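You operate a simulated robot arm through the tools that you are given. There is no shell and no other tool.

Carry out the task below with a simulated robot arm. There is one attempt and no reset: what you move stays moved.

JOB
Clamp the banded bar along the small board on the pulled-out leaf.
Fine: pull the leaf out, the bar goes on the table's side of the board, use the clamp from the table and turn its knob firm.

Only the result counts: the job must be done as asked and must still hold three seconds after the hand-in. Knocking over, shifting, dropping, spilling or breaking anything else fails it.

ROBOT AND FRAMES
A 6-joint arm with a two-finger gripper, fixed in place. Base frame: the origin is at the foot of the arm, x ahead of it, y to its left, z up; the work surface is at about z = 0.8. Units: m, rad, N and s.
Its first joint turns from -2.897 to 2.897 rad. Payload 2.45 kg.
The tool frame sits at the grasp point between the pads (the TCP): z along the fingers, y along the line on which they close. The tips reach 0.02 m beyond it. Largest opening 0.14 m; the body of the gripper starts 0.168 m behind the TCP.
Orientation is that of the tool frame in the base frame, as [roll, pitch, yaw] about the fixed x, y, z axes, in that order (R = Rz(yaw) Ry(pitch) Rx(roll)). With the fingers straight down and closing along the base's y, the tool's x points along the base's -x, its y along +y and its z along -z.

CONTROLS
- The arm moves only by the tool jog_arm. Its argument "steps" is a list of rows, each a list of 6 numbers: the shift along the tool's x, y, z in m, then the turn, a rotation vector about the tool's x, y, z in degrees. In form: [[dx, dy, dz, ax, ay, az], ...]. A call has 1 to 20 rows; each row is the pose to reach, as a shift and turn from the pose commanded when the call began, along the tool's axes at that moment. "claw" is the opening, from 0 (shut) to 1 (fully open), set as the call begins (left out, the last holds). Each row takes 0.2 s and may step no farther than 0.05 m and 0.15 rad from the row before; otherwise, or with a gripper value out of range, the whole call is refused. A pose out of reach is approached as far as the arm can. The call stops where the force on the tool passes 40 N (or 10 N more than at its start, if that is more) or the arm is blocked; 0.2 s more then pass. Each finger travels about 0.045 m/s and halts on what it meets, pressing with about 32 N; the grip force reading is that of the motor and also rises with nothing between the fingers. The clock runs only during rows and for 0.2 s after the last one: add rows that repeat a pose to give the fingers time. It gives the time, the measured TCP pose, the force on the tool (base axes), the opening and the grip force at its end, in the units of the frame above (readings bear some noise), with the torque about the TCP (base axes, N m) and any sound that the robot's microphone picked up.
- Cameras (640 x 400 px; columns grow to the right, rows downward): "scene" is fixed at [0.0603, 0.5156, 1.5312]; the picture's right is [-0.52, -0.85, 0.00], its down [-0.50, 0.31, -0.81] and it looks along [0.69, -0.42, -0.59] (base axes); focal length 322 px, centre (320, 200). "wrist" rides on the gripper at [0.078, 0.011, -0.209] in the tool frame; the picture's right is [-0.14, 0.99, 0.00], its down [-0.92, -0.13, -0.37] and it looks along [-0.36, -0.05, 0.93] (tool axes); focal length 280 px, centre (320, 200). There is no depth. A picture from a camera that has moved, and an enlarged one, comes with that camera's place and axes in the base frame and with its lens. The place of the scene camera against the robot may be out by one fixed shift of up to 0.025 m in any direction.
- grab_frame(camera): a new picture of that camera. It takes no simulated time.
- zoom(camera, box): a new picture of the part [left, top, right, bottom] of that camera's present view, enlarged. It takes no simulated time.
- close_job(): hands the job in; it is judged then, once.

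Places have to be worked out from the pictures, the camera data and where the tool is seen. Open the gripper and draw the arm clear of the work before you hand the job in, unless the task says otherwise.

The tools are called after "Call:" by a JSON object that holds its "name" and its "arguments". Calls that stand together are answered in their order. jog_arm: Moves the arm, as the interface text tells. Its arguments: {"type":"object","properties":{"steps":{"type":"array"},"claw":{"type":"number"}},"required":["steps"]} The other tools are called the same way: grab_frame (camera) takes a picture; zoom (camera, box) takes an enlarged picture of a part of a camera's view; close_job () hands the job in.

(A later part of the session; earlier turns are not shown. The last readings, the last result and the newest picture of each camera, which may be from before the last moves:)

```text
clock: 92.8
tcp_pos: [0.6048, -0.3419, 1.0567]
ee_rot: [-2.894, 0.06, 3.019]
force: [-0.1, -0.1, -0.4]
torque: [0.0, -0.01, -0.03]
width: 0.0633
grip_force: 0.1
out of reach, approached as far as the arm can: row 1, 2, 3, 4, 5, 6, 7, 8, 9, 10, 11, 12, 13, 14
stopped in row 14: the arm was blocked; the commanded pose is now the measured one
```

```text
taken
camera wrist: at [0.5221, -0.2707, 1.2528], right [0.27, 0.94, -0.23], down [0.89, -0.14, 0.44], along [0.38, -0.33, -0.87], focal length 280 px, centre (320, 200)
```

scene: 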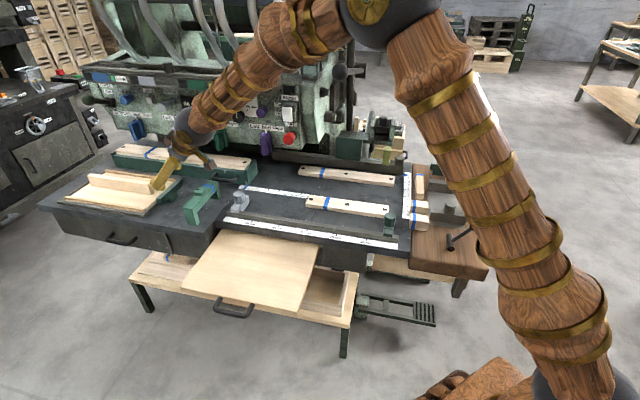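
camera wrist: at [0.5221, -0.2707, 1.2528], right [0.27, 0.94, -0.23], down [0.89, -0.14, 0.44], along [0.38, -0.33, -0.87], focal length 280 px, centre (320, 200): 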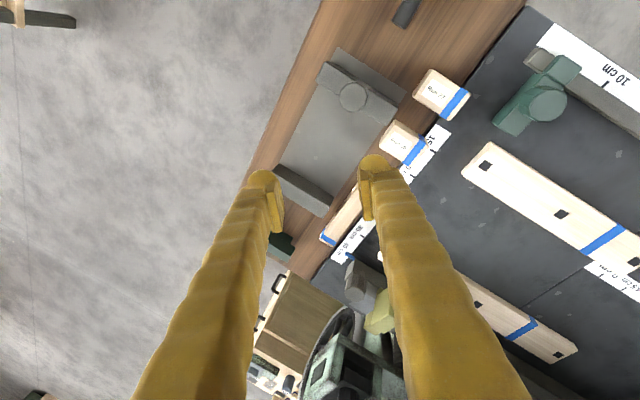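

Call:
{"name": "grab_frame", "arguments": {"camera": "scene"}}

Call:
{"name": "zoom", "arguments": {"camera": "scene", "box": [330, 110, 490, 270]}}

```text
taken
```

scene: 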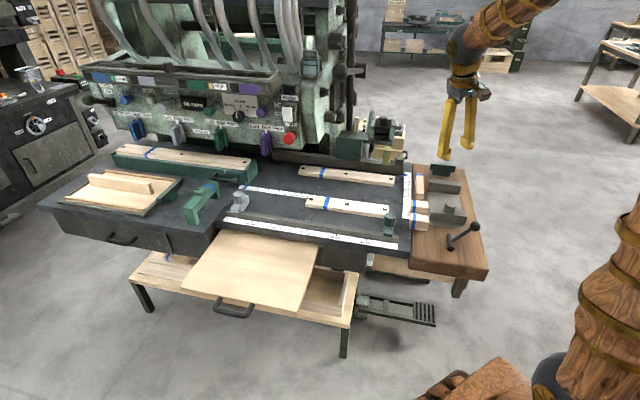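

```text
2.50 times, centred on (410, 190) of scene
camera zoom: at [0.0603, 0.5156, 1.5312], right [-0.52, -0.85, 0.0], down [-0.5, 0.31, -0.81], along [0.69, -0.42, -0.59], focal length 804 px, centre (95, 225)
```

zoom: 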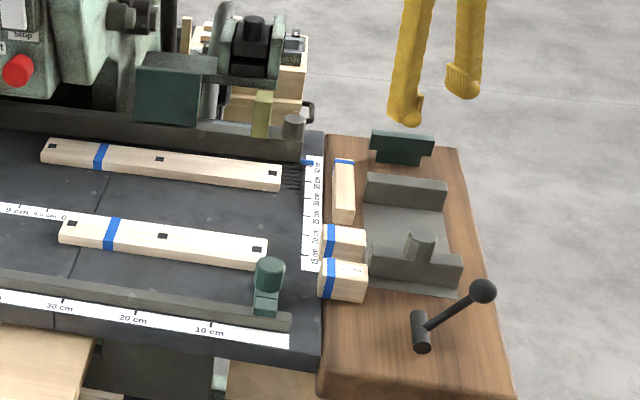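

Nothing was disturbed. I'll level the tool and move over the teal clamp.

Call:
{"name": "jog_arm", "arguments": {"steps": [[0.002, 0.0375, -0.0033, -2.1, 1.3, 6.3], [0.0043, 0.075, -0.0067, -4.2, 2.7, 12.5], [0.0065, 0.1125, -0.01, -6.3, 4, 18.8], [0.0087, 0.15, -0.0133, -8.4, 5.3, 25.1], [0.0108, 0.1875, -0.0167, -10.5, 6.7, 31.3], [0.013, 0.225, -0.02, -12.6, 8, 37.6]]}}

Call:
{"name": "grab_frame", "arguments": {"camera": "wrist"}}

Call:
{"name": "zoom", "arguments": {"camera": "wrist", "box": [240, 80, 400, 260]}}

```text
clock: 94.2
tcp_pos: [0.6051, -0.3428, 1.0567]
ee_rot: [-2.896, 0.061, 3.019]
force: [0.6, -0.2, 0.5]
torque: [0.0, -0.02, -0.03]
width: 0.063
grip_force: 0.1
out of reach, approached as far as the arm can: row 1, 2, 3, 4, 5, 6
```

```text
taken
camera wrist: at [0.522, -0.271, 1.2527], right [0.27, 0.93, -0.23], down [0.88, -0.14, 0.44], along [0.38, -0.33, -0.87], focal length 280 px, centre (320, 200)
```

wrist: 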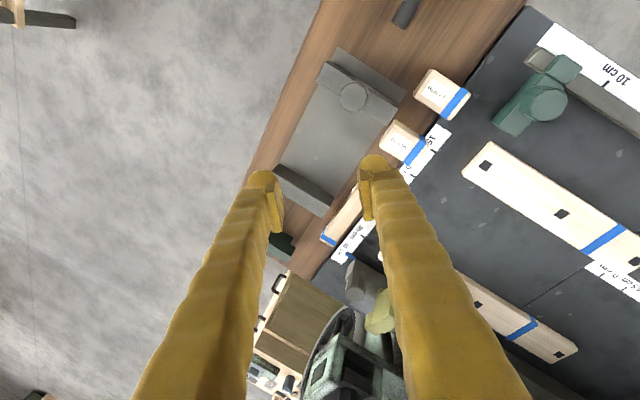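

```text
2.22 times, centred on (320, 170) of wrist
camera zoom: at [0.522, -0.271, 1.2527], right [0.27, 0.93, -0.23], down [0.88, -0.14, 0.44], along [0.38, -0.33, -0.87], focal length 623 px, centre (320, 267)
```

zoom: 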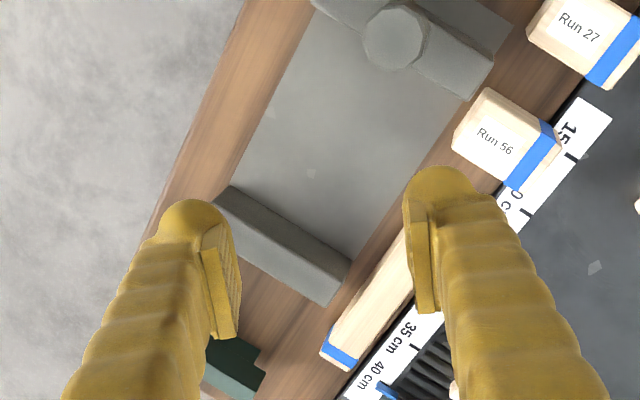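

The arm seems to be at a joint-limit corner. I'll try a few simple motions to free it: up first, then a roll in the other direction.

Call:
{"name": "jog_arm", "arguments": {"steps": [[0, 0, -0.03, 0, 0, 0], [0, 0, -0.06, 0, 0, 0]]}}

Call:
{"name": "jog_arm", "arguments": {"steps": [[0, 0, 0, 0, 0, -8], [0, 0, 0, 0, 0, -16], [0, 0, 0, 0, 0, -24]]}}

```text
clock: 94.8
tcp_pos: [0.6037, -0.3243, 1.1113]
ee_rot: [-2.883, 0.056, 3.028]
force: [0.2, 0.7, 0.4]
torque: [0.0, 0.0, 0.03]
width: 0.0629
grip_force: 0.0
```

```text
clock: 95.6
tcp_pos: [0.601, -0.3217, 1.1105]
ee_rot: [-2.881, -0.05, -2.857]
force: [0.2, -0.2, 0.5]
torque: [0.02, -0.04, -0.02]
width: 0.0633
grip_force: 0.1
```

Rolling that way frees it. I'll level the tool now.

Call:
{"name": "jog_arm", "arguments": {"steps": [[0, 0, 0, -7.5, -1.4, 0], [0, 0, 0, -14.9, -2.9, 0], [0, 0, 0, -14.9, -2.9, 0]]}}

Call:
{"name": "grab_frame", "arguments": {"camera": "wrist"}}

Call:
{"name": "grab_frame", "arguments": {"camera": "scene"}}

```text
clock: 96.4
tcp_pos: [0.6022, -0.3221, 1.1102]
ee_rot: [-2.88, -0.052, -2.859]
force: [1.2, -0.2, 0.1]
torque: [0.04, 0.01, -0.02]
width: 0.0631
grip_force: 0.0
out of reach, approached as far as the arm can: row 1, 2, 3
```

```text
taken
camera wrist: at [0.5173, -0.2799, 1.3138], right [-0.15, 0.95, -0.26], down [0.91, 0.23, 0.34], along [0.39, -0.19, -0.9], focal length 280 px, centre (320, 200)
```

wrist: 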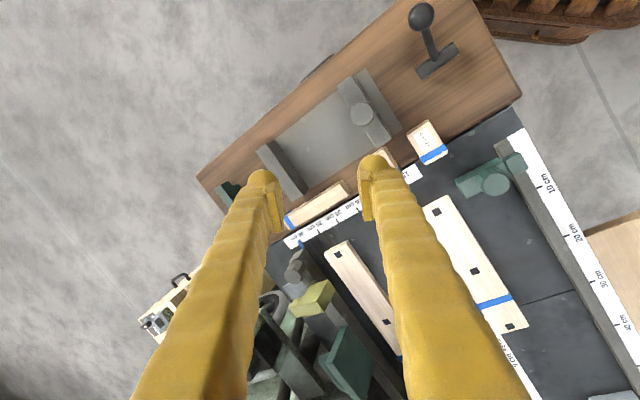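

```text
taken
```

scene: 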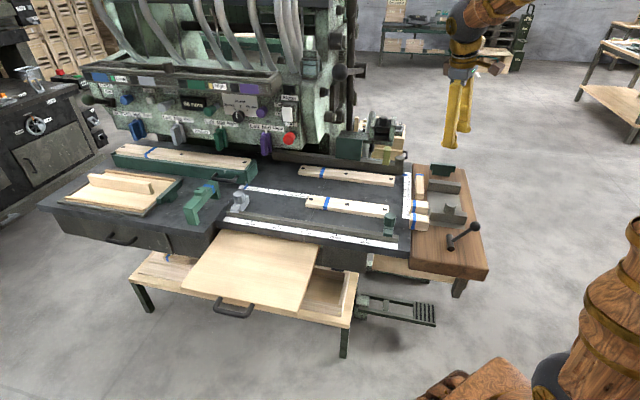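

The tool can't come fully vertical in this wrist branch; the earlier roll flipped it. To unflip it, I'll go to an extended pose where the tool lines up with the forearm, clear of the machine, and unwind the roll there.

Call:
{"name": "jog_arm", "arguments": {"steps": [[-0.029, 0.036, -0.008, -1.1, -3, 0], [-0.058, 0.072, -0.016, -2.3, -5.9, 0], [-0.087, 0.108, -0.024, -3.4, -8.9, 0], [-0.116, 0.1445, -0.032, -4.6, -11.8, 0], [-0.145, 0.1806, -0.04, -5.7, -14.8, 0], [-0.174, 0.2167, -0.048, -6.9, -17.7, 0], [-0.203, 0.253, -0.056, -8, -20.7, 0], [-0.232, 0.289, -0.064, -9.2, -23.6, 0], [-0.261, 0.325, -0.072, -10.3, -26.6, 0], [-0.29, 0.361, -0.08, -11.5, -29.5, 0], [-0.32, 0.397, -0.0885, -12.6, -32.5, 0], [-0.349, 0.433, -0.0966, -13.7, -35.4, 0], [-0.378, 0.47, -0.1046, -14.9, -38.4, 0], [-0.407, 0.506, -0.1127, -16, -41.3, 0], [-0.436, 0.542, -0.1207, -17.2, -44.3, 0], [-0.465, 0.578, -0.1288, -18.3, -47.2, 0], [-0.494, 0.614, -0.1368, -19.5, -50.2, 0], [-0.523, 0.65, -0.145, -20.6, -53.1, 0], [-0.552, 0.686, -0.153, -21.8, -56.1, 0], [-0.581, 0.7224, -0.161, -22.9, -59, 0]]}}

Call:
{"name": "grab_frame", "arguments": {"camera": "scene"}}

```text
clock: 100.6
tcp_pos: [0.9619, 0.4892, 1.0199]
ee_rot: [-2.635, 0.888, -1.997]
force: [-0.3, 0.6, 1.3]
torque: [-0.11, 0.17, -0.04]
width: 0.0631
grip_force: 0.1
out of reach, approached as far as the arm can: row 1, 2, 3, 4, 5, 6, 7, 8, 9, 10, 11, 12, 13, 14, 15, 16, 17, 18, 19, 20
```

```text
taken
```

scene: 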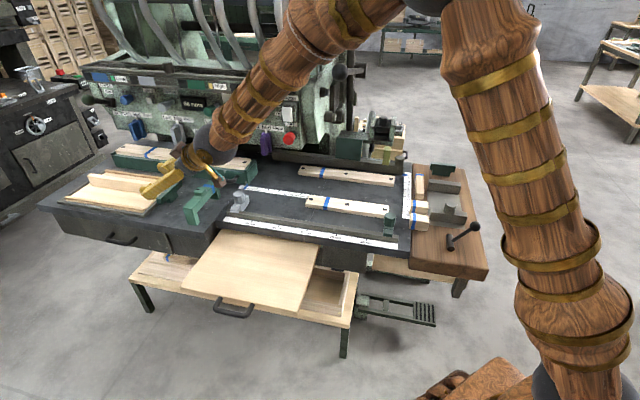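

Near the aligned pose. Now I'll unwind the roll in the free direction.

Call:
{"name": "jog_arm", "arguments": {"steps": [[0, 0, 0, 0, 0, -8.5], [0, 0, 0, 0, 0, -17], [0, 0, 0, 0, 0, -25.5], [0, 0, 0, 0, 0, -34], [0, 0, 0, 0, 0, -42.5], [0, 0, 0, 0, 0, -51], [0, 0, 0, 0, 0, -59.5], [0, 0, 0, 0, 0, -68], [0, 0, 0, 0, 0, -76.5], [0, 0, 0, 0, 0, -85], [0, 0, 0, 0, 0, -93.5], [0, 0, 0, 0, 0, -102], [0, 0, 0, 0, 0, -110.5], [0, 0, 0, 0, 0, -119], [0, 0, 0, 0, 0, -127.5], [0, 0, 0, 0, 0, -136], [0, 0, 0, 0, 0, -144.5], [0, 0, 0, 0, 0, -153], [0, 0, 0, 0, 0, -161.5], [0, 0, 0, 0, 0, -170]]}}

Call:
{"name": "grab_frame", "arguments": {"camera": "wrist"}}

```text
clock: 104.8
tcp_pos: [0.9596, 0.4894, 1.0174]
ee_rot: [2.848, -0.953, 0.879]
force: [0.1, 0.6, 0.3]
torque: [0.03, -0.02, 0.0]
width: 0.0629
grip_force: 0.0
```

```text
taken
camera wrist: at [0.8427, 0.4267, 1.2006], right [0.53, -0.85, 0.05], down [-0.68, -0.46, -0.57], along [0.51, 0.26, -0.82], focal length 280 px, centre (320, 200)
```

wrist: 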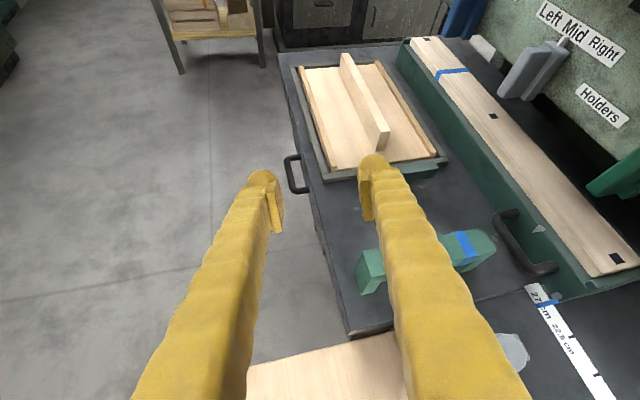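

Call:
{"name": "jog_arm", "arguments": {"steps": [[0, 0, 0, 0, 0, -8.5], [0, 0, 0, 0, 0, -17], [0, 0, 0, 0, 0, -25.5], [0, 0, 0, 0, 0, -34], [0, 0, 0, 0, 0, -42.5], [0, 0, 0, 0, 0, -51], [0, 0, 0, 0, 0, -59.5], [0, 0, 0, 0, 0, -68], [0, 0, 0, 0, 0, -76.5], [0, 0, 0, 0, 0, -85], [0, 0, 0, 0, 0, -93.5], [0, 0, 0, 0, 0, -102], [0, 0, 0, 0, 0, -110.5], [0, 0, 0, 0, 0, -119], [0, 0, 0, 0, 0, -127.5], [0, 0, 0, 0, 0, -136], [0, 0, 0, 0, 0, -144.5], [0, 0, 0, 0, 0, -153], [0, 0, 0, 0, 0, -161.5], [0, 0, 0, 0, 0, -170]]}}

Call:
{"name": "grab_frame", "arguments": {"camera": "wrist"}}

Call:
{"name": "grab_frame", "arguments": {"camera": "scene"}}

```text
clock: 109.0
tcp_pos: [0.9597, 0.4879, 1.0173]
ee_rot: [-3.095, 0.982, -2.567]
force: [-0.2, 0.0, -0.1]
torque: [0.02, 0.0, -0.02]
width: 0.0631
grip_force: 0.0
```

```text
taken
camera wrist: at [0.7656, 0.3859, 1.0701], right [-0.44, 0.89, 0.09], down [0.23, 0.02, 0.97], along [0.87, 0.45, -0.21], focal length 280 px, centre (320, 200)
```

wrist: 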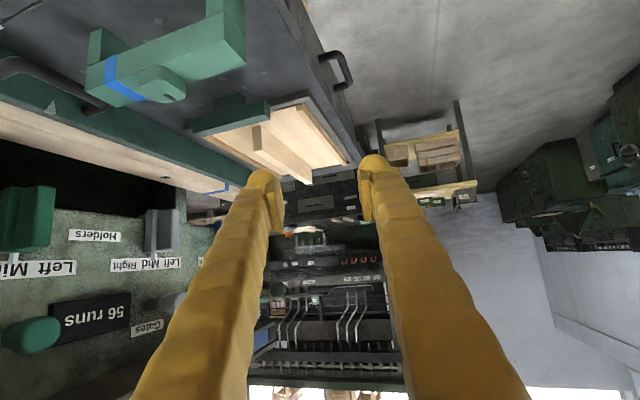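

```text
taken
```

scene: 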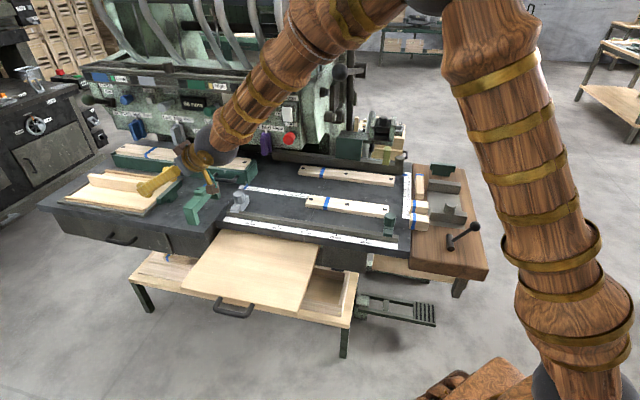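

Fully unwound. Now I'll tilt back to vertical while retracting over the leaf.

Call:
{"name": "jog_arm", "arguments": {"steps": [[0.0154, 0.0014, -0.0306, 0, 7, 0], [0.0308, 0.0029, -0.0611, 0, 14, 0], [0.046, 0.0043, -0.0917, 0, 21, 0], [0.0615, 0.0058, -0.1223, 0, 28, 0], [0.0769, 0.0072, -0.1529, 0, 35, 0], [0.0923, 0.0086, -0.1834, 0, 42, 0], [0.1076, 0.01, -0.214, 0, 49, 0], [0.123, 0.0115, -0.2446, 0, 56.2, 0]]}}

Call:
{"name": "grab_frame", "arguments": {"camera": "wrist"}}

```text
clock: 110.8
tcp_pos: [0.7191, 0.3584, 1.0519]
ee_rot: [-3.116, 0.001, -2.606]
force: [0.6, -0.7, -0.5]
torque: [-0.01, -0.02, 0.06]
width: 0.0633
grip_force: 0.0
out of reach, approached as far as the arm can: row 1, 2
```

```text
taken
camera wrist: at [0.643, 0.3318, 1.2609], right [-0.39, 0.92, -0.03], down [0.85, 0.37, 0.37], along [0.35, 0.12, -0.93], focal length 280 px, centre (320, 200)
```

wrist: 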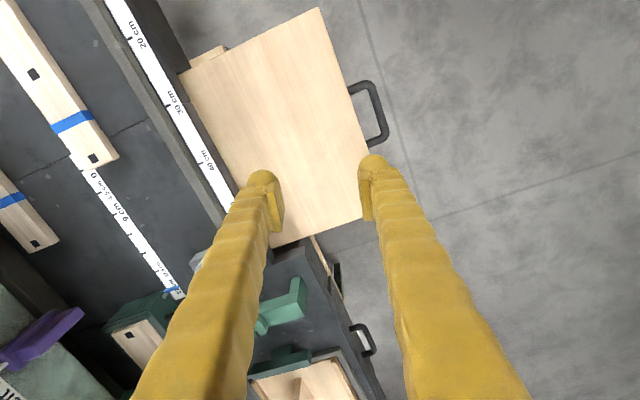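

Tool-down is restored. The teal piece on the rail has an octagonal knob that suits this gripper and sits well within reach, so I'll check it first. I'm moving over it with the fingers closing along the table-edge direction.

Call:
{"name": "jog_arm", "arguments": {"claw": 0.6, "steps": [[0.0166, -0.0343, 0.002, 0, 0, -1.2], [0.033, -0.0686, 0.004, 0, 0, -2.4], [0.05, -0.103, 0.006, 0, 0, -3.6], [0.0665, -0.137, 0.008, 0, 0, -4.8], [0.083, -0.1715, 0.01, 0, 0, -6], [0.0997, -0.206, 0.012, 0, 0, -7.2], [0.1163, -0.24, 0.014, 0, 0, -8.4], [0.133, -0.274, 0.016, 0, 0, -9.6], [0.1495, -0.309, 0.018, 0, 0, -10.8], [0.166, -0.343, 0.02, 0, 0, -12], [0.183, -0.377, 0.022, 0, 0, -13.2], [0.2, -0.4116, 0.024, 0, 0, -14.3]]}}

Call:
{"name": "grab_frame", "arguments": {"camera": "wrist"}}

```text
clock: 113.4
tcp_pos: [0.7561, -0.0926, 1.0359]
ee_rot: [-3.117, -0.003, -2.355]
force: [0.0, -0.5, 0.0]
torque: [0.01, -0.01, 0.0]
width: 0.0842
grip_force: 0.0
```

```text
taken
camera wrist: at [0.6902, -0.1377, 1.2461], right [-0.6, 0.8, -0.02], down [0.74, 0.57, 0.37], along [0.31, 0.21, -0.93], focal length 280 px, centre (320, 200)
```

wrist: 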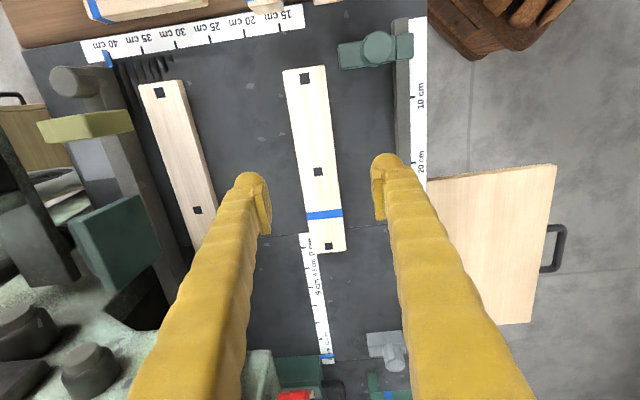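

Bar A measures about 0.296 x 0.058 m. Two pieces of that width total about 0.116 m, which fits the mint U-clamp's 0.137 m gap. So the plan is: plain small board from the tray, bar A, mint clamp. With the wrist back in its normal branch, I'll retry the tilted approach to the board, arcing wide of the machine.

Call:
{"name": "jog_arm", "arguments": {"claw": 0.45, "steps": [[-0.025, 0.04, 0, -0.2, -2, 0], [-0.05, 0.08, 0, -0.4, -4, 0], [-0.08, 0.115, 0, -0.6, -8, 0], [-0.12, 0.14, 0, -0.8, -12, 0], [-0.165, 0.15, 0, -1, -16, 0], [-0.21, 0.15, 0, -1.2, -20, 0], [-0.255, 0.15, 0, -1.4, -24, 0], [-0.3, 0.15, 0, -1.4, -28, 0], [-0.345, 0.15, 0, -1.4, -32, 0], [-0.39, 0.145, 0.002, -1.4, -35, 0], [-0.435, 0.135, 0.004, -1.4, -38, 0], [-0.48, 0.12, 0.006, -1.4, -40, 0], [-0.525, 0.105, 0.008, -1.4, -42, 0], [-0.57, 0.09, 0.01, -1.4, -44, 0], [-0.614, 0.084, 0.011, -1.4, -45, 0]]}}

Call:
{"name": "grab_frame", "arguments": {"camera": "wrist"}}

Call:
{"name": "grab_frame", "arguments": {"camera": "scene"}}

```text
clock: 116.6
tcp_pos: [1.1316, 0.3995, 1.0222]
ee_rot: [3.142, 0.78, -2.346]
force: [0.1, -0.5, 0.2]
torque: [-0.07, 0.03, 0.01]
width: 0.0629
grip_force: 0.1
```

```text
taken
camera wrist: at [0.9806, 0.2606, 1.1166], right [-0.64, 0.76, 0.1], down [0.37, 0.19, 0.91], along [0.68, 0.62, -0.4], focal length 280 px, centre (320, 200)
```

wrist: 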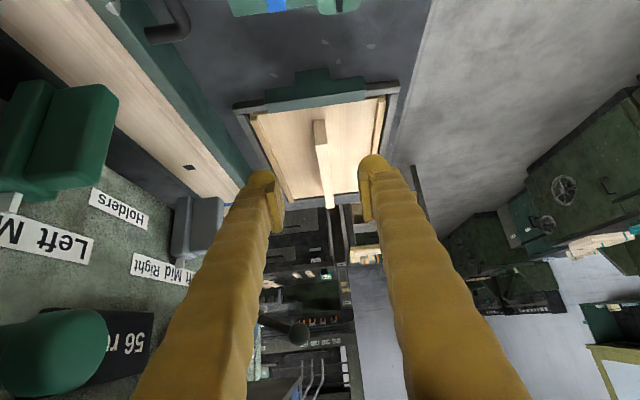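

```text
taken
```

scene: 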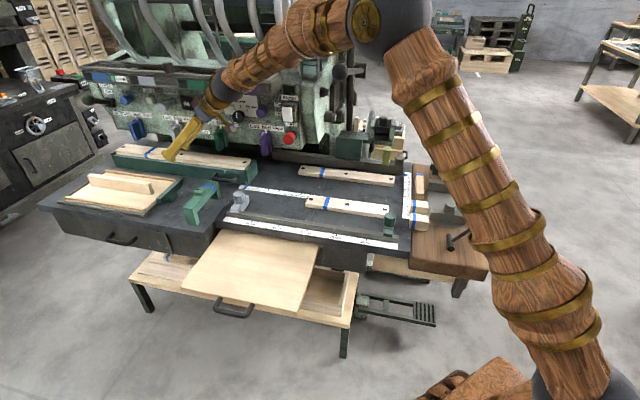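

The exact pose was reached this time. I'll zoom in to line up with the board's near end.

Call:
{"name": "zoom", "arguments": {"camera": "wrist", "box": [220, 50, 420, 220]}}

Call:
{"name": "zoom", "arguments": {"camera": "scene", "box": [50, 110, 250, 250]}}

```text
2.35 times, centred on (320, 135) of wrist
camera zoom: at [0.9806, 0.2606, 1.1166], right [-0.64, 0.76, 0.1], down [0.37, 0.19, 0.91], along [0.68, 0.62, -0.4], focal length 660 px, centre (320, 353)
```

zoom: 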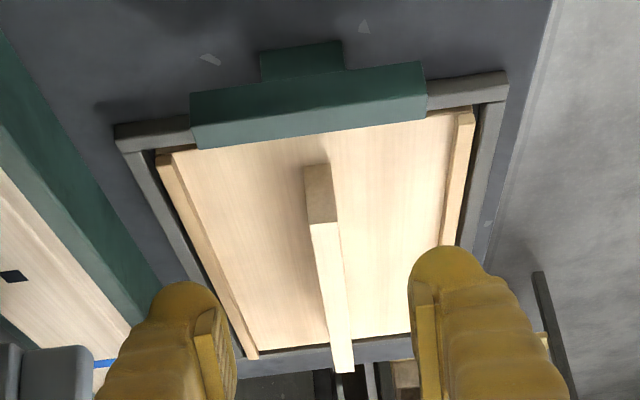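

```text
2.86 times, centred on (150, 180) of scene
camera zoom: at [0.0603, 0.5156, 1.5312], right [-0.52, -0.85, 0.0], down [-0.5, 0.31, -0.81], along [0.69, -0.42, -0.59], focal length 919 px, centre (806, 257)
```

zoom: 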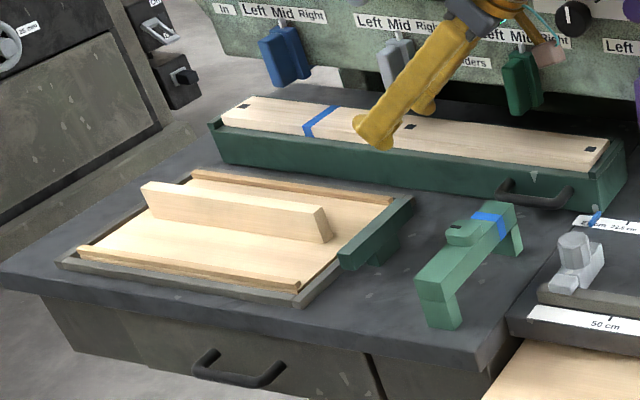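

The board's near end is at about (1.245, 0.518) with its top at z≈0.863, and the approach line clears everything. I'll go in and grip the end gently to learn whether it's loose.

Call:
{"name": "jog_arm", "arguments": {"steps": [[-0.002, 0.001, 0.045, 0, 0, 0], [-0.004, 0.002, 0.09, 0, 0, 0], [-0.006, 0.003, 0.135, 0, 0, 0], [-0.008, 0.0042, 0.18, 0, 0, 0], [-0.0115, 0.0042, 0.21, 0, 0, 0]]}}

Call:
{"name": "grab_frame", "arguments": {"camera": "wrist"}}

Call:
{"name": "zoom", "arguments": {"camera": "scene", "box": [80, 130, 220, 230]}}

```text
clock: 117.8
tcp_pos: [1.2411, 0.5115, 0.8788]
ee_rot: [-3.14, 0.781, -2.342]
force: [-0.1, 0.1, 0.1]
torque: [-0.04, 0.07, 0.01]
width: 0.0631
grip_force: 0.2
```

```text
taken
camera wrist: at [1.0902, 0.3742, 0.9741], right [-0.64, 0.76, 0.1], down [0.37, 0.19, 0.91], along [0.68, 0.62, -0.4], focal length 280 px, centre (320, 200)
```

wrist: 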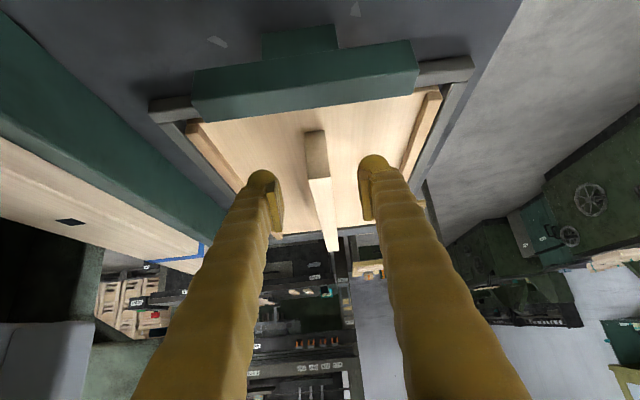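

```text
4.00 times, centred on (150, 180) of scene
camera zoom: at [0.0603, 0.5156, 1.5312], right [-0.52, -0.85, 0.0], down [-0.5, 0.31, -0.81], along [0.69, -0.42, -0.59], focal length 1286 px, centre (1000, 280)
```

zoom: 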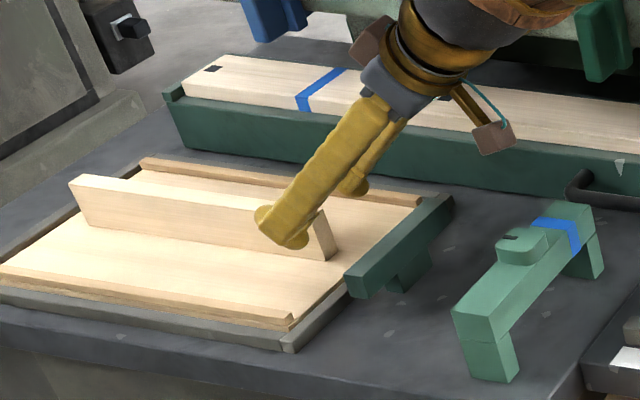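

The fingers straddle the board's end. I'll advance the last 4 cm and close gently.

Call:
{"name": "jog_arm", "arguments": {"steps": [[0, 0, 0.02, 0, 0, 0], [0, 0, 0.038, 0, 0, 0]]}}

Call:
{"name": "jog_arm", "arguments": {"claw": 0.0, "steps": [[0, 0, 0, 0, 0, 0], [0, 0, 0, 0, 0, 0], [0, 0, 0, 0, 0, 0], [0, 0, 0, 0, 0, 0]]}}

Call:
{"name": "grab_frame", "arguments": {"camera": "wrist"}}

```text
clock: 118.4
tcp_pos: [1.2583, 0.5314, 0.8521]
ee_rot: [-3.139, 0.782, -2.344]
force: [-0.8, 0.0, -0.3]
torque: [-0.03, 0.02, -0.01]
width: 0.0628
grip_force: 0.1
```

```text
clock: 119.4
tcp_pos: [1.2582, 0.5321, 0.8528]
ee_rot: [-3.14, 0.781, -2.345]
force: [2.3, 0.8, -0.1]
torque: [0.16, 0.08, -0.18]
width: 0.0192
grip_force: 32.2
```

```text
taken
camera wrist: at [1.1079, 0.3934, 0.9469], right [-0.64, 0.76, 0.1], down [0.37, 0.19, 0.91], along [0.68, 0.62, -0.4], focal length 280 px, centre (320, 200)
```

wrist: 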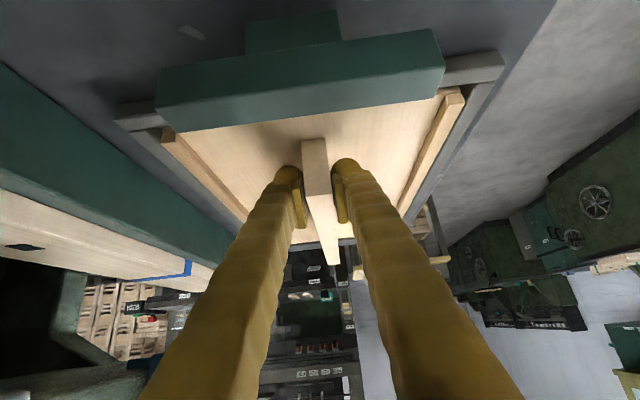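

Gripped at 19 mm with almost no side load. I'll try lifting a few millimetres.

Call:
{"name": "jog_arm", "arguments": {"steps": [[-0.0014, 0, -0.0014, 0, 0, 0], [-0.0028, 0, -0.0028, 0, 0, 0], [-0.0042, 0, -0.0042, 0, 0, 0], [-0.0042, 0, -0.0042, 0, 0, 0]]}}

Call:
{"name": "zoom", "arguments": {"camera": "wrist", "box": [220, 80, 420, 280]}}

Call:
{"name": "zoom", "arguments": {"camera": "scene", "box": [80, 130, 220, 230]}}

```text
clock: 120.4
tcp_pos: [1.2585, 0.5308, 0.8587]
ee_rot: [-3.139, 0.783, -2.345]
force: [0.6, -0.6, -5.5]
torque: [-0.43, 0.42, -0.01]
width: 0.0193
grip_force: 31.5
```

```text
2.00 times, centred on (320, 180) of wrist
camera zoom: at [1.1074, 0.3928, 0.9532], right [-0.64, 0.76, 0.1], down [0.37, 0.19, 0.91], along [0.68, 0.62, -0.4], focal length 561 px, centre (320, 240)
```

zoom: 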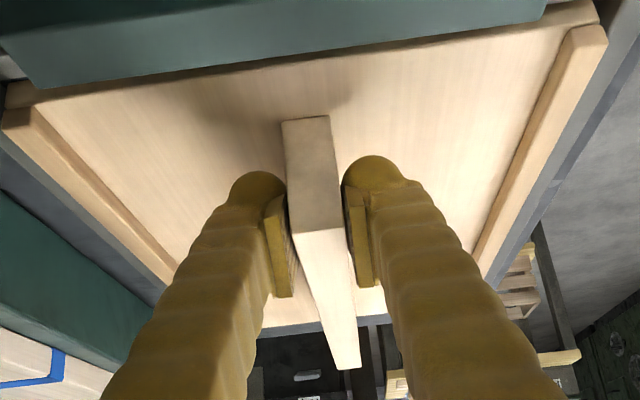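

```text
4.00 times, centred on (150, 180) of scene
camera zoom: at [0.0603, 0.5156, 1.5312], right [-0.52, -0.85, 0.0], down [-0.5, 0.31, -0.81], along [0.69, -0.42, -0.59], focal length 1286 px, centre (1000, 280)
```

zoom: 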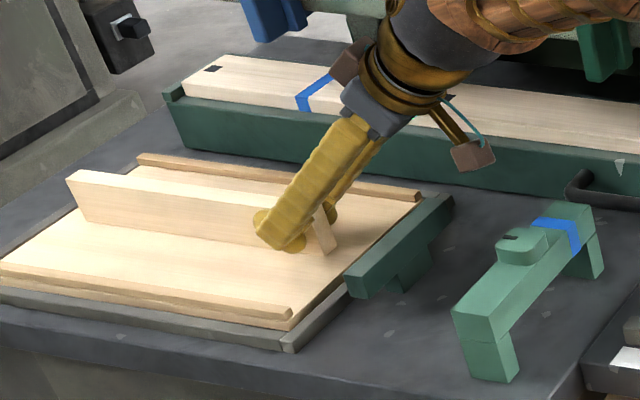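

It lifts freely, weighing about 0.55 kg, so the board really is a loose part. But it rests on a wooden panel with a green front and a knob-like stem, so that panel might itself be the pull-out leaf. I'll set the board back exactly where it was and release it, so I can test the panel.

Call:
{"name": "jog_arm", "arguments": {"steps": [[0.0014, 0, 0.0014, 0, 0, 0], [0.0028, 0, 0.0028, 0, 0, 0], [0.0042, 0, 0.0042, 0, 0, 0], [0.0042, 0, 0.0042, 0, 0, 0]]}}

Call:
{"name": "jog_arm", "arguments": {"claw": 0.45, "steps": [[0, 0, 0, 0, 0, 0], [0, 0, 0, 0, 0, 0], [0, 0, 0, 0, 0, 0], [0, 0, -0.03, 0, 0, 0], [0, 0, -0.07, 0, 0, 0], [0, 0, -0.11, 0, 0, 0], [0, 0, -0.15, 0, 0, 0]]}}

Call:
{"name": "grab_frame", "arguments": {"camera": "wrist"}}

Call:
{"name": "zoom", "arguments": {"camera": "scene", "box": [80, 130, 220, 230]}}

```text
clock: 121.4
tcp_pos: [1.2574, 0.5311, 0.8531]
ee_rot: [3.142, 0.783, -2.342]
force: [1.3, -1.1, -2.1]
torque: [0.34, 0.08, -0.18]
width: 0.019
grip_force: 31.7
```

```text
clock: 123.0
tcp_pos: [1.1844, 0.455, 0.9599]
ee_rot: [-3.141, 0.781, -2.346]
force: [-0.1, 0.8, -0.4]
torque: [0.03, -0.05, -0.04]
width: 0.0628
grip_force: 0.1
```

```text
taken
camera wrist: at [1.0343, 0.3169, 1.0538], right [-0.64, 0.76, 0.1], down [0.37, 0.19, 0.91], along [0.68, 0.62, -0.4], focal length 280 px, centre (320, 200)
```

wrist: 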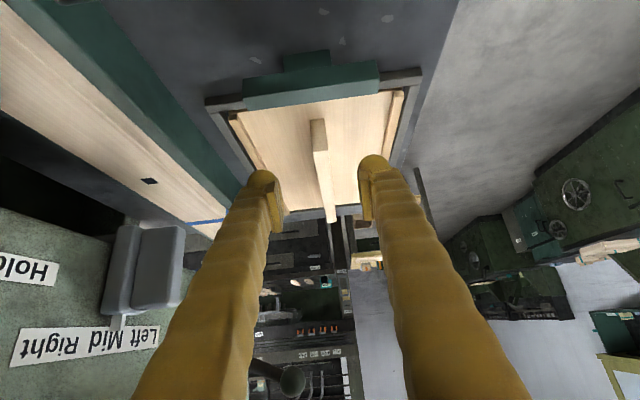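

```text
4.00 times, centred on (150, 180) of scene
camera zoom: at [0.0603, 0.5156, 1.5312], right [-0.52, -0.85, 0.0], down [-0.5, 0.31, -0.81], along [0.69, -0.42, -0.59], focal length 1286 px, centre (1000, 280)
```

zoom: 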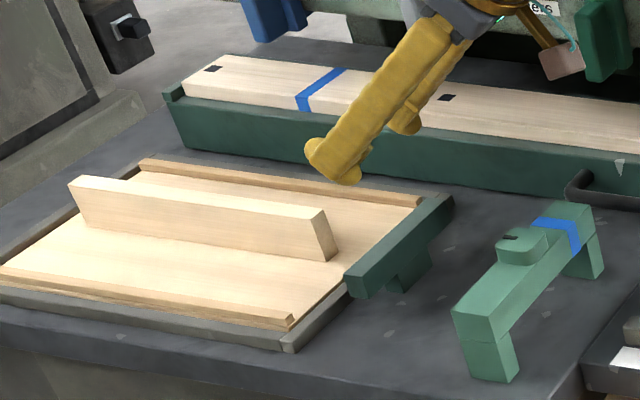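

The board is back in place. Now I'll zoom in on the green front and stem of the panel.

Call:
{"name": "zoom", "arguments": {"camera": "wrist", "box": [220, 30, 420, 170]}}

Call:
{"name": "zoom", "arguments": {"camera": "scene", "box": [140, 160, 220, 220]}}

```text
2.86 times, centred on (320, 100) of wrist
camera zoom: at [1.0343, 0.3169, 1.0538], right [-0.64, 0.76, 0.1], down [0.37, 0.19, 0.91], along [0.68, 0.62, -0.4], focal length 801 px, centre (320, 486)
```

zoom: 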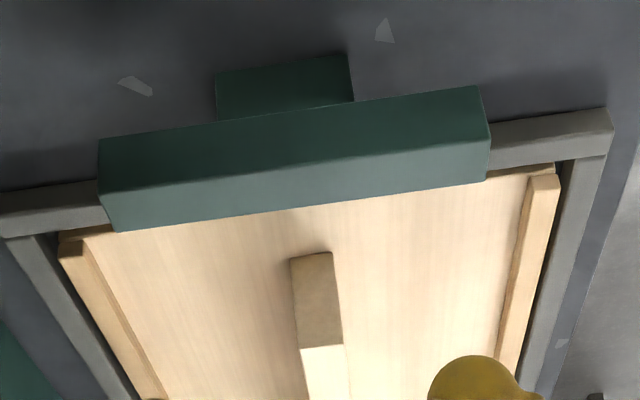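

```text
6.67 times, centred on (180, 190) of scene
camera zoom: at [0.0603, 0.5156, 1.5312], right [-0.52, -0.85, 0.0], down [-0.5, 0.31, -0.81], along [0.69, -0.42, -0.59], focal length 2144 px, centre (1253, 267)
```

zoom: 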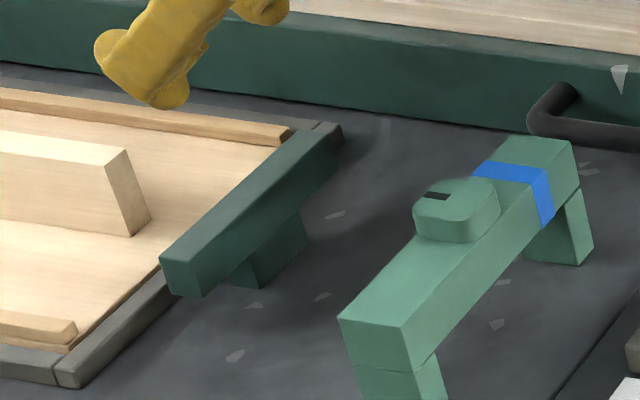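

The tray's frame is closed all round and the green T is just a post with a bar, so the panel can't slide out. The front leaf is the leaf, and this loose board is to be used on it. I'll regrip the board further along its length for a steadier hold.

Call:
{"name": "jog_arm", "arguments": {"steps": [[-0.01, 0, 0.045, 0, 0, 0], [-0.02, 0, 0.09, 0, 0, 0], [-0.03, 0, 0.13, 0, 0, 0], [-0.04, 0, 0.16, 0, 0, 0], [-0.043, 0, 0.19, 0, 0, 0], [-0.043, 0, 0.193, 0, 0, 0]]}}

Call:
{"name": "grab_frame", "arguments": {"camera": "wrist"}}

```text
clock: 124.4
tcp_pos: [1.3004, 0.5728, 0.854]
ee_rot: [-3.14, 0.781, -2.345]
force: [-0.9, -0.5, -0.4]
torque: [0.0, 0.0, 0.01]
width: 0.0628
grip_force: 0.1
```

```text
taken
camera wrist: at [1.1499, 0.4355, 0.9484], right [-0.64, 0.76, 0.1], down [0.37, 0.19, 0.91], along [0.68, 0.62, -0.4], focal length 280 px, centre (320, 200)
```

wrist: 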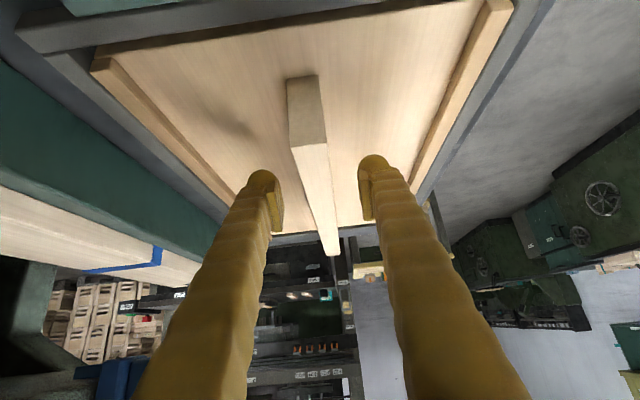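

In position, about 8 cm in from the board's end. I'll close and lift.

Call:
{"name": "jog_arm", "arguments": {"claw": 0.0, "steps": [[0, 0, 0, 0, 0, 0], [0, 0, 0, 0, 0, 0], [0, 0, 0, 0, 0, 0], [0, 0, 0, 0, 0, 0], [-0.01, 0, -0.01, 0, 0, 0], [-0.025, 0, -0.025, 0, 0, 0], [-0.045, 0, -0.045, 0, 0, 0], [-0.07, 0, -0.07, 0, 0, 0], [-0.095, 0, -0.095, 0, 0, 0], [-0.12, 0, -0.12, 0, 0, 0]]}}

Call:
{"name": "grab_frame", "arguments": {"camera": "wrist"}}

Call:
{"name": "grab_frame", "arguments": {"camera": "scene"}}

```text
clock: 126.6
tcp_pos: [1.2974, 0.5761, 1.0213]
ee_rot: [-3.14, 0.78, -2.344]
force: [0.3, -0.7, -5.1]
torque: [-0.13, 0.18, -0.02]
width: 0.0191
grip_force: 32.1
```

```text
taken
camera wrist: at [1.148, 0.4375, 1.1165], right [-0.64, 0.76, 0.1], down [0.37, 0.19, 0.91], along [0.68, 0.62, -0.4], focal length 280 px, centre (320, 200)
```

wrist: 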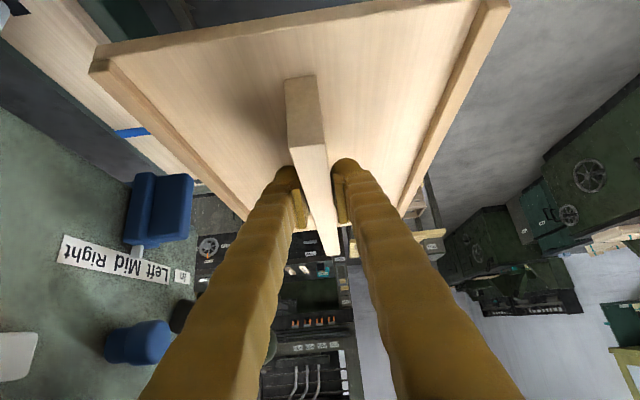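

```text
taken
```

scene: 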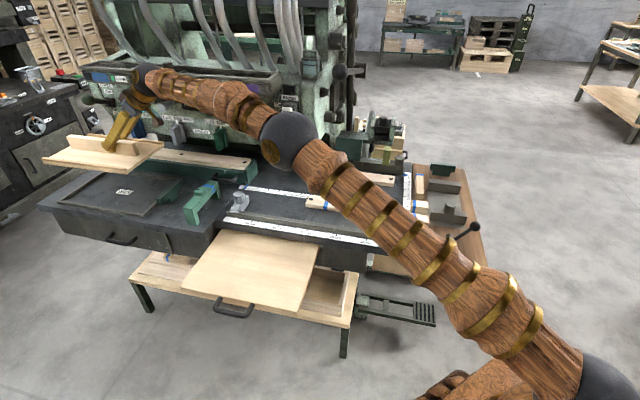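

A surprise: the whole panel came up with the upright piece. It is a lid with a handle, covering a framed recess. I'll look at what is underneath before doing anything else.

Call:
{"name": "zoom", "arguments": {"camera": "scene", "box": [40, 150, 200, 250]}}

Call:
{"name": "zoom", "arguments": {"camera": "scene", "box": [90, 170, 160, 215]}}

```text
4.00 times, centred on (120, 200) of scene
camera zoom: at [0.0603, 0.5156, 1.5312], right [-0.52, -0.85, 0.0], down [-0.5, 0.31, -0.81], along [0.69, -0.42, -0.59], focal length 1286 px, centre (1120, 200)
```

zoom: 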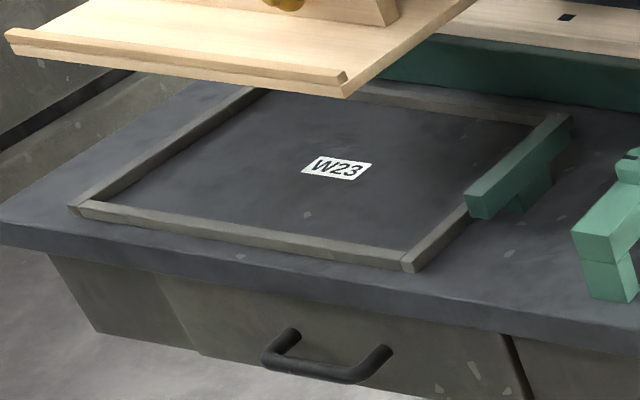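

```text
8.89 times, centred on (125, 192) of scene
camera zoom: at [0.0603, 0.5156, 1.5312], right [-0.52, -0.85, 0.0], down [-0.5, 0.31, -0.81], along [0.69, -0.42, -0.59], focal length 2859 px, centre (2053, 267)
```

zoom: 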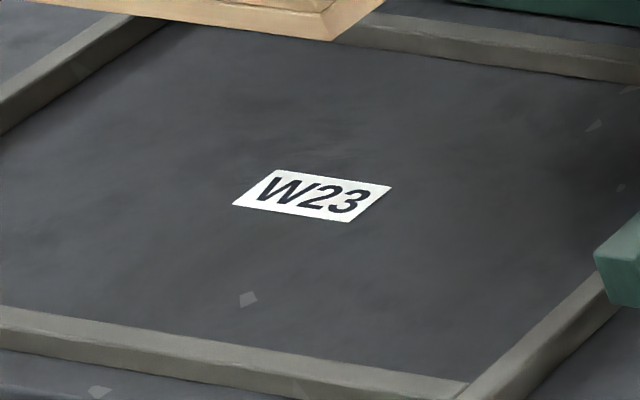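

Under it is only a painted mark, "W23", so this is a cover belonging to something else. I'll lower it back exactly along the same path and release it.

Call:
{"name": "jog_arm", "arguments": {"steps": [[0.025, 0, 0.025, 0, 0, 0], [0.05, 0, 0.05, 0, 0, 0], [0.075, 0, 0.075, 0, 0, 0], [0.095, 0, 0.095, 0, 0, 0], [0.108, 0, 0.108, 0, 0, 0], [0.114, 0, 0.114, 0, 0, 0], [0.118, 0, 0.118, 0, 0, 0], [0.12, 0, 0.12, 0, 0, 0], [0.12, 0, 0.12, 0, 0, 0]]}}

Call:
{"name": "grab_frame", "arguments": {"camera": "wrist"}}

Call:
{"name": "zoom", "arguments": {"camera": "scene", "box": [40, 140, 200, 240]}}

```text
clock: 128.6
tcp_pos: [1.2995, 0.5749, 0.8544]
ee_rot: [-3.139, 0.785, -2.345]
force: [5.0, 1.7, 4.1]
torque: [0.24, -0.19, -0.05]
width: 0.0192
grip_force: 31.8
```

```text
taken
camera wrist: at [1.1488, 0.4361, 0.9481], right [-0.64, 0.76, 0.1], down [0.36, 0.19, 0.91], along [0.68, 0.62, -0.4], focal length 280 px, centre (320, 200)
```

wrist: 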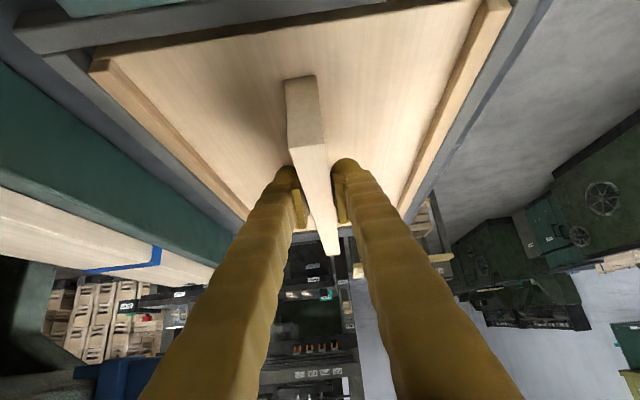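

```text
4.00 times, centred on (120, 190) of scene
camera zoom: at [0.0603, 0.5156, 1.5312], right [-0.52, -0.85, 0.0], down [-0.5, 0.31, -0.81], along [0.69, -0.42, -0.59], focal length 1286 px, centre (1120, 240)
```

zoom: 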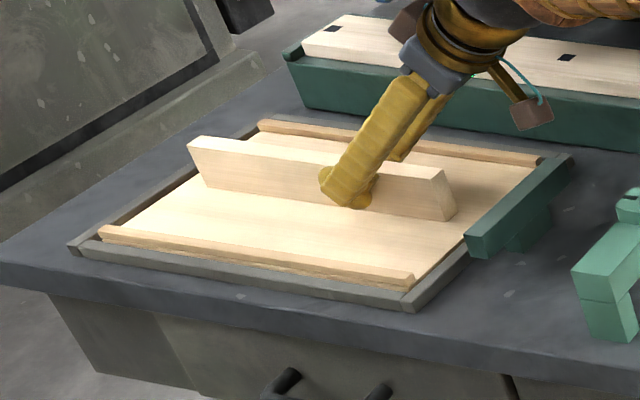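

The cover sits back inside its frame. I'll open and back off.

Call:
{"name": "jog_arm", "arguments": {"claw": 0.45, "steps": [[0, 0, 0, 0, 0, 0], [0, 0, 0, 0, 0, 0], [0, 0, 0, 0, 0, 0], [0.015, 0, -0.045, 0, 0, 0], [0.03, 0, -0.09, 0, 0, 0], [0.043, 0, -0.135, 0, 0, 0], [0.043, 0, -0.18, 0, 0, 0], [0.043, 0, -0.22, 0, 0, 0], [0.043, 0, -0.26, 0, 0, 0], [0.043, 0, -0.3, 0, 0, 0]]}}

Call:
{"name": "grab_frame", "arguments": {"camera": "scene"}}

Call:
{"name": "zoom", "arguments": {"camera": "scene", "box": [40, 140, 200, 240]}}

Call:
{"name": "grab_frame", "arguments": {"camera": "wrist"}}

```text
clock: 130.8
tcp_pos: [1.1289, 0.4005, 1.0352]
ee_rot: [-3.139, 0.78, -2.347]
force: [0.9, -1.3, -0.5]
torque: [0.02, -0.04, 0.0]
width: 0.063
grip_force: 0.1
```

```text
taken
```

scene: 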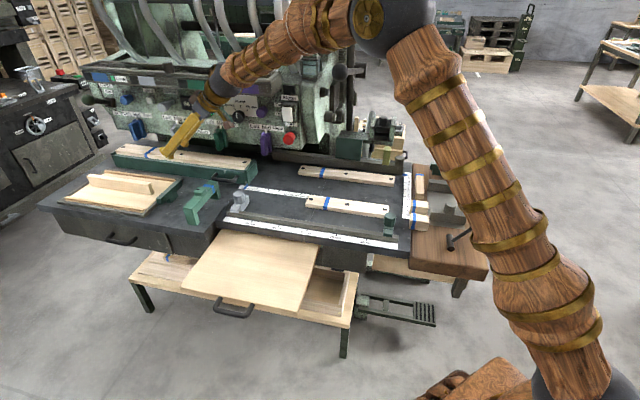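

```text
4.00 times, centred on (120, 190) of scene
camera zoom: at [0.0603, 0.5156, 1.5312], right [-0.52, -0.85, 0.0], down [-0.5, 0.31, -0.81], along [0.69, -0.42, -0.59], focal length 1286 px, centre (1120, 240)
```

zoom: 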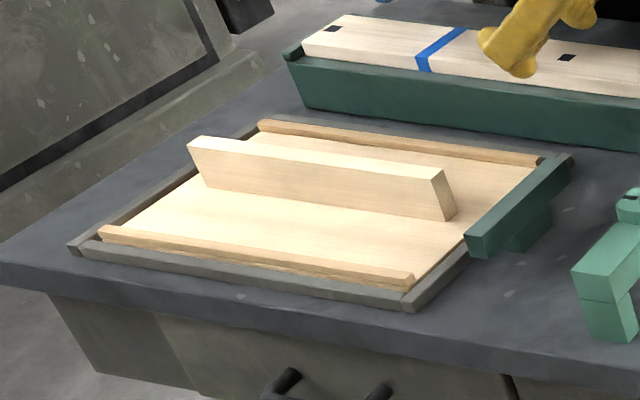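

```text
taken
camera wrist: at [0.9778, 0.263, 1.1308], right [-0.64, 0.76, 0.1], down [0.37, 0.19, 0.91], along [0.68, 0.62, -0.4], focal length 280 px, centre (320, 200)
```

wrist: 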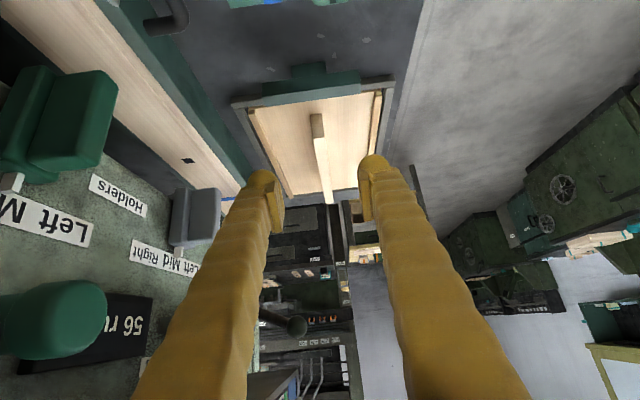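

The cover is back as it was. I noticed earlier a thin light-wood edge and a white label under the left slab, above the handled front there. I'll return to the low viewpoint in front of the tables and look along that gap.

Call:
{"name": "jog_arm", "arguments": {"steps": [[0.02, 0.032, -0.022, 0, 4.1, 0], [0.04, 0.064, -0.0436, 0, 8.2, 0], [0.06, 0.096, -0.0655, 0, 12.3, 0], [0.08, 0.128, -0.087, 0, 16.4, 0], [0.0995, 0.16, -0.109, 0, 20.5, 0], [0.119, 0.1925, -0.131, 0, 24.5, 0], [0.139, 0.2246, -0.153, 0, 28.6, 0], [0.159, 0.257, -0.1745, 0, 32.7, 0], [0.179, 0.289, -0.196, 0, 36.8, 0], [0.199, 0.321, -0.218, 0, 40.9, 0], [0.219, 0.353, -0.24, 0, 45, 0]]}}

Call:
{"name": "jog_arm", "arguments": {"steps": [[0, 0, 0, 0, 0, 8.2], [0, 0, 0, 0, 0, 16.4], [0, 0, 0, 0, 0, 24.6], [0, 0, 0, 0, 0, 32.8], [0, 0, 0, 0, 0, 41], [0, 0, 0, 0, 0, 49.2], [0, 0, 0, 0, 0, 57.4], [0, 0, 0, 0, 0, 65.6], [0, 0, 0, 0, 0, 73.8], [0, 0, 0, 0, 0, 82], [0, 0, 0, 0, 0, 90]]}}

Call:
{"name": "grab_frame", "arguments": {"camera": "wrist"}}

```text
clock: 133.2
tcp_pos: [0.6487, 0.4149, 1.0508]
ee_rot: [-3.14, -0.006, -2.346]
force: [-0.6, 0.4, 0.4]
torque: [0.0, -0.01, 0.05]
width: 0.063
grip_force: 0.0
```

```text
clock: 135.6
tcp_pos: [0.6502, 0.4178, 1.0506]
ee_rot: [-3.137, 0.002, 2.365]
force: [-1.5, -0.2, -0.5]
torque: [0.02, 0.02, -0.01]
width: 0.0627
grip_force: 0.1
```

```text
taken
camera wrist: at [0.6026, 0.4798, 1.261], right [0.79, 0.61, 0.0], down [0.57, -0.74, 0.37], along [0.22, -0.3, -0.93], focal length 280 px, centre (320, 200)
```

wrist: 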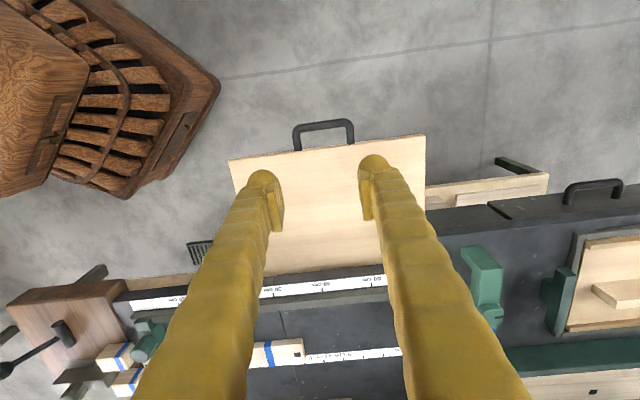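

Call:
{"name": "jog_arm", "arguments": {"steps": [[0, 0.01, 0.025, 0, -8, 0], [0, 0.025, 0.05, 0, -16, 0], [0, 0.045, 0.075, 0, -24, 0], [0, 0.065, 0.1, 0, -32, 0], [0, 0.09, 0.125, 0, -40, 0], [0, 0.115, 0.15, 0, -48, 0], [0, 0.14, 0.175, 0, -56, 0], [0, 0.165, 0.2, 0, -63, 0], [0, 0.19, 0.225, 0, -70, 0]]}}

Call:
{"name": "grab_frame", "arguments": {"camera": "wrist"}}

Call:
{"name": "zoom", "arguments": {"camera": "wrist", "box": [400, 100, 640, 260]}}

```text
clock: 137.6
tcp_pos: [0.7854, 0.5513, 0.8278]
ee_rot: [-3.137, 1.226, 2.37]
force: [-0.3, 0.3, 0.6]
torque: [0.09, 0.12, 0.02]
width: 0.0631
grip_force: 0.0
```

```text
taken
camera wrist: at [0.6332, 0.7142, 0.8259], right [0.73, 0.67, 0.13], down [-0.11, -0.07, 0.99], along [0.68, -0.73, 0.03], focal length 280 px, centre (320, 200)
```

wrist: 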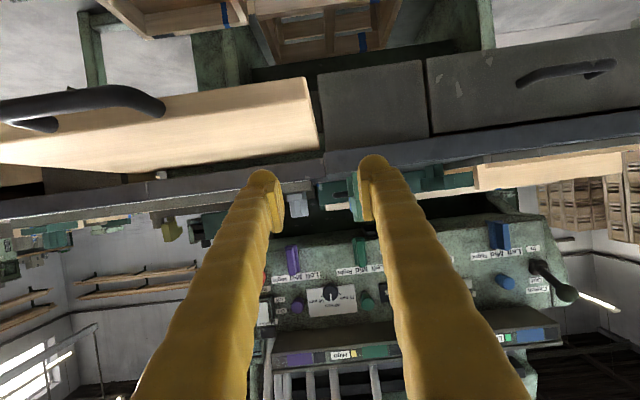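

```text
2.50 times, centred on (520, 180) of wrist
camera zoom: at [0.6332, 0.7142, 0.8259], right [0.73, 0.67, 0.13], down [-0.11, -0.07, 0.99], along [0.68, -0.73, 0.03], focal length 701 px, centre (-180, 250)
```

zoom: 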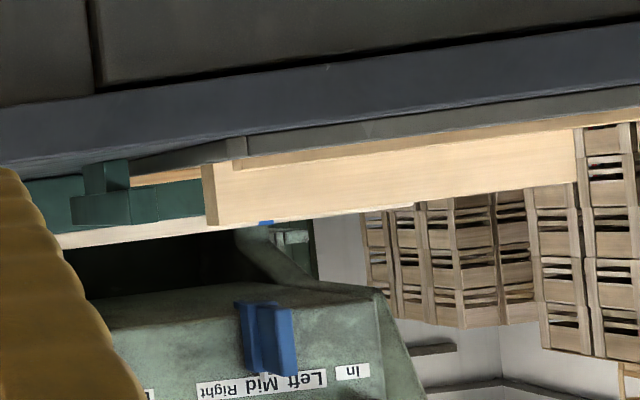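

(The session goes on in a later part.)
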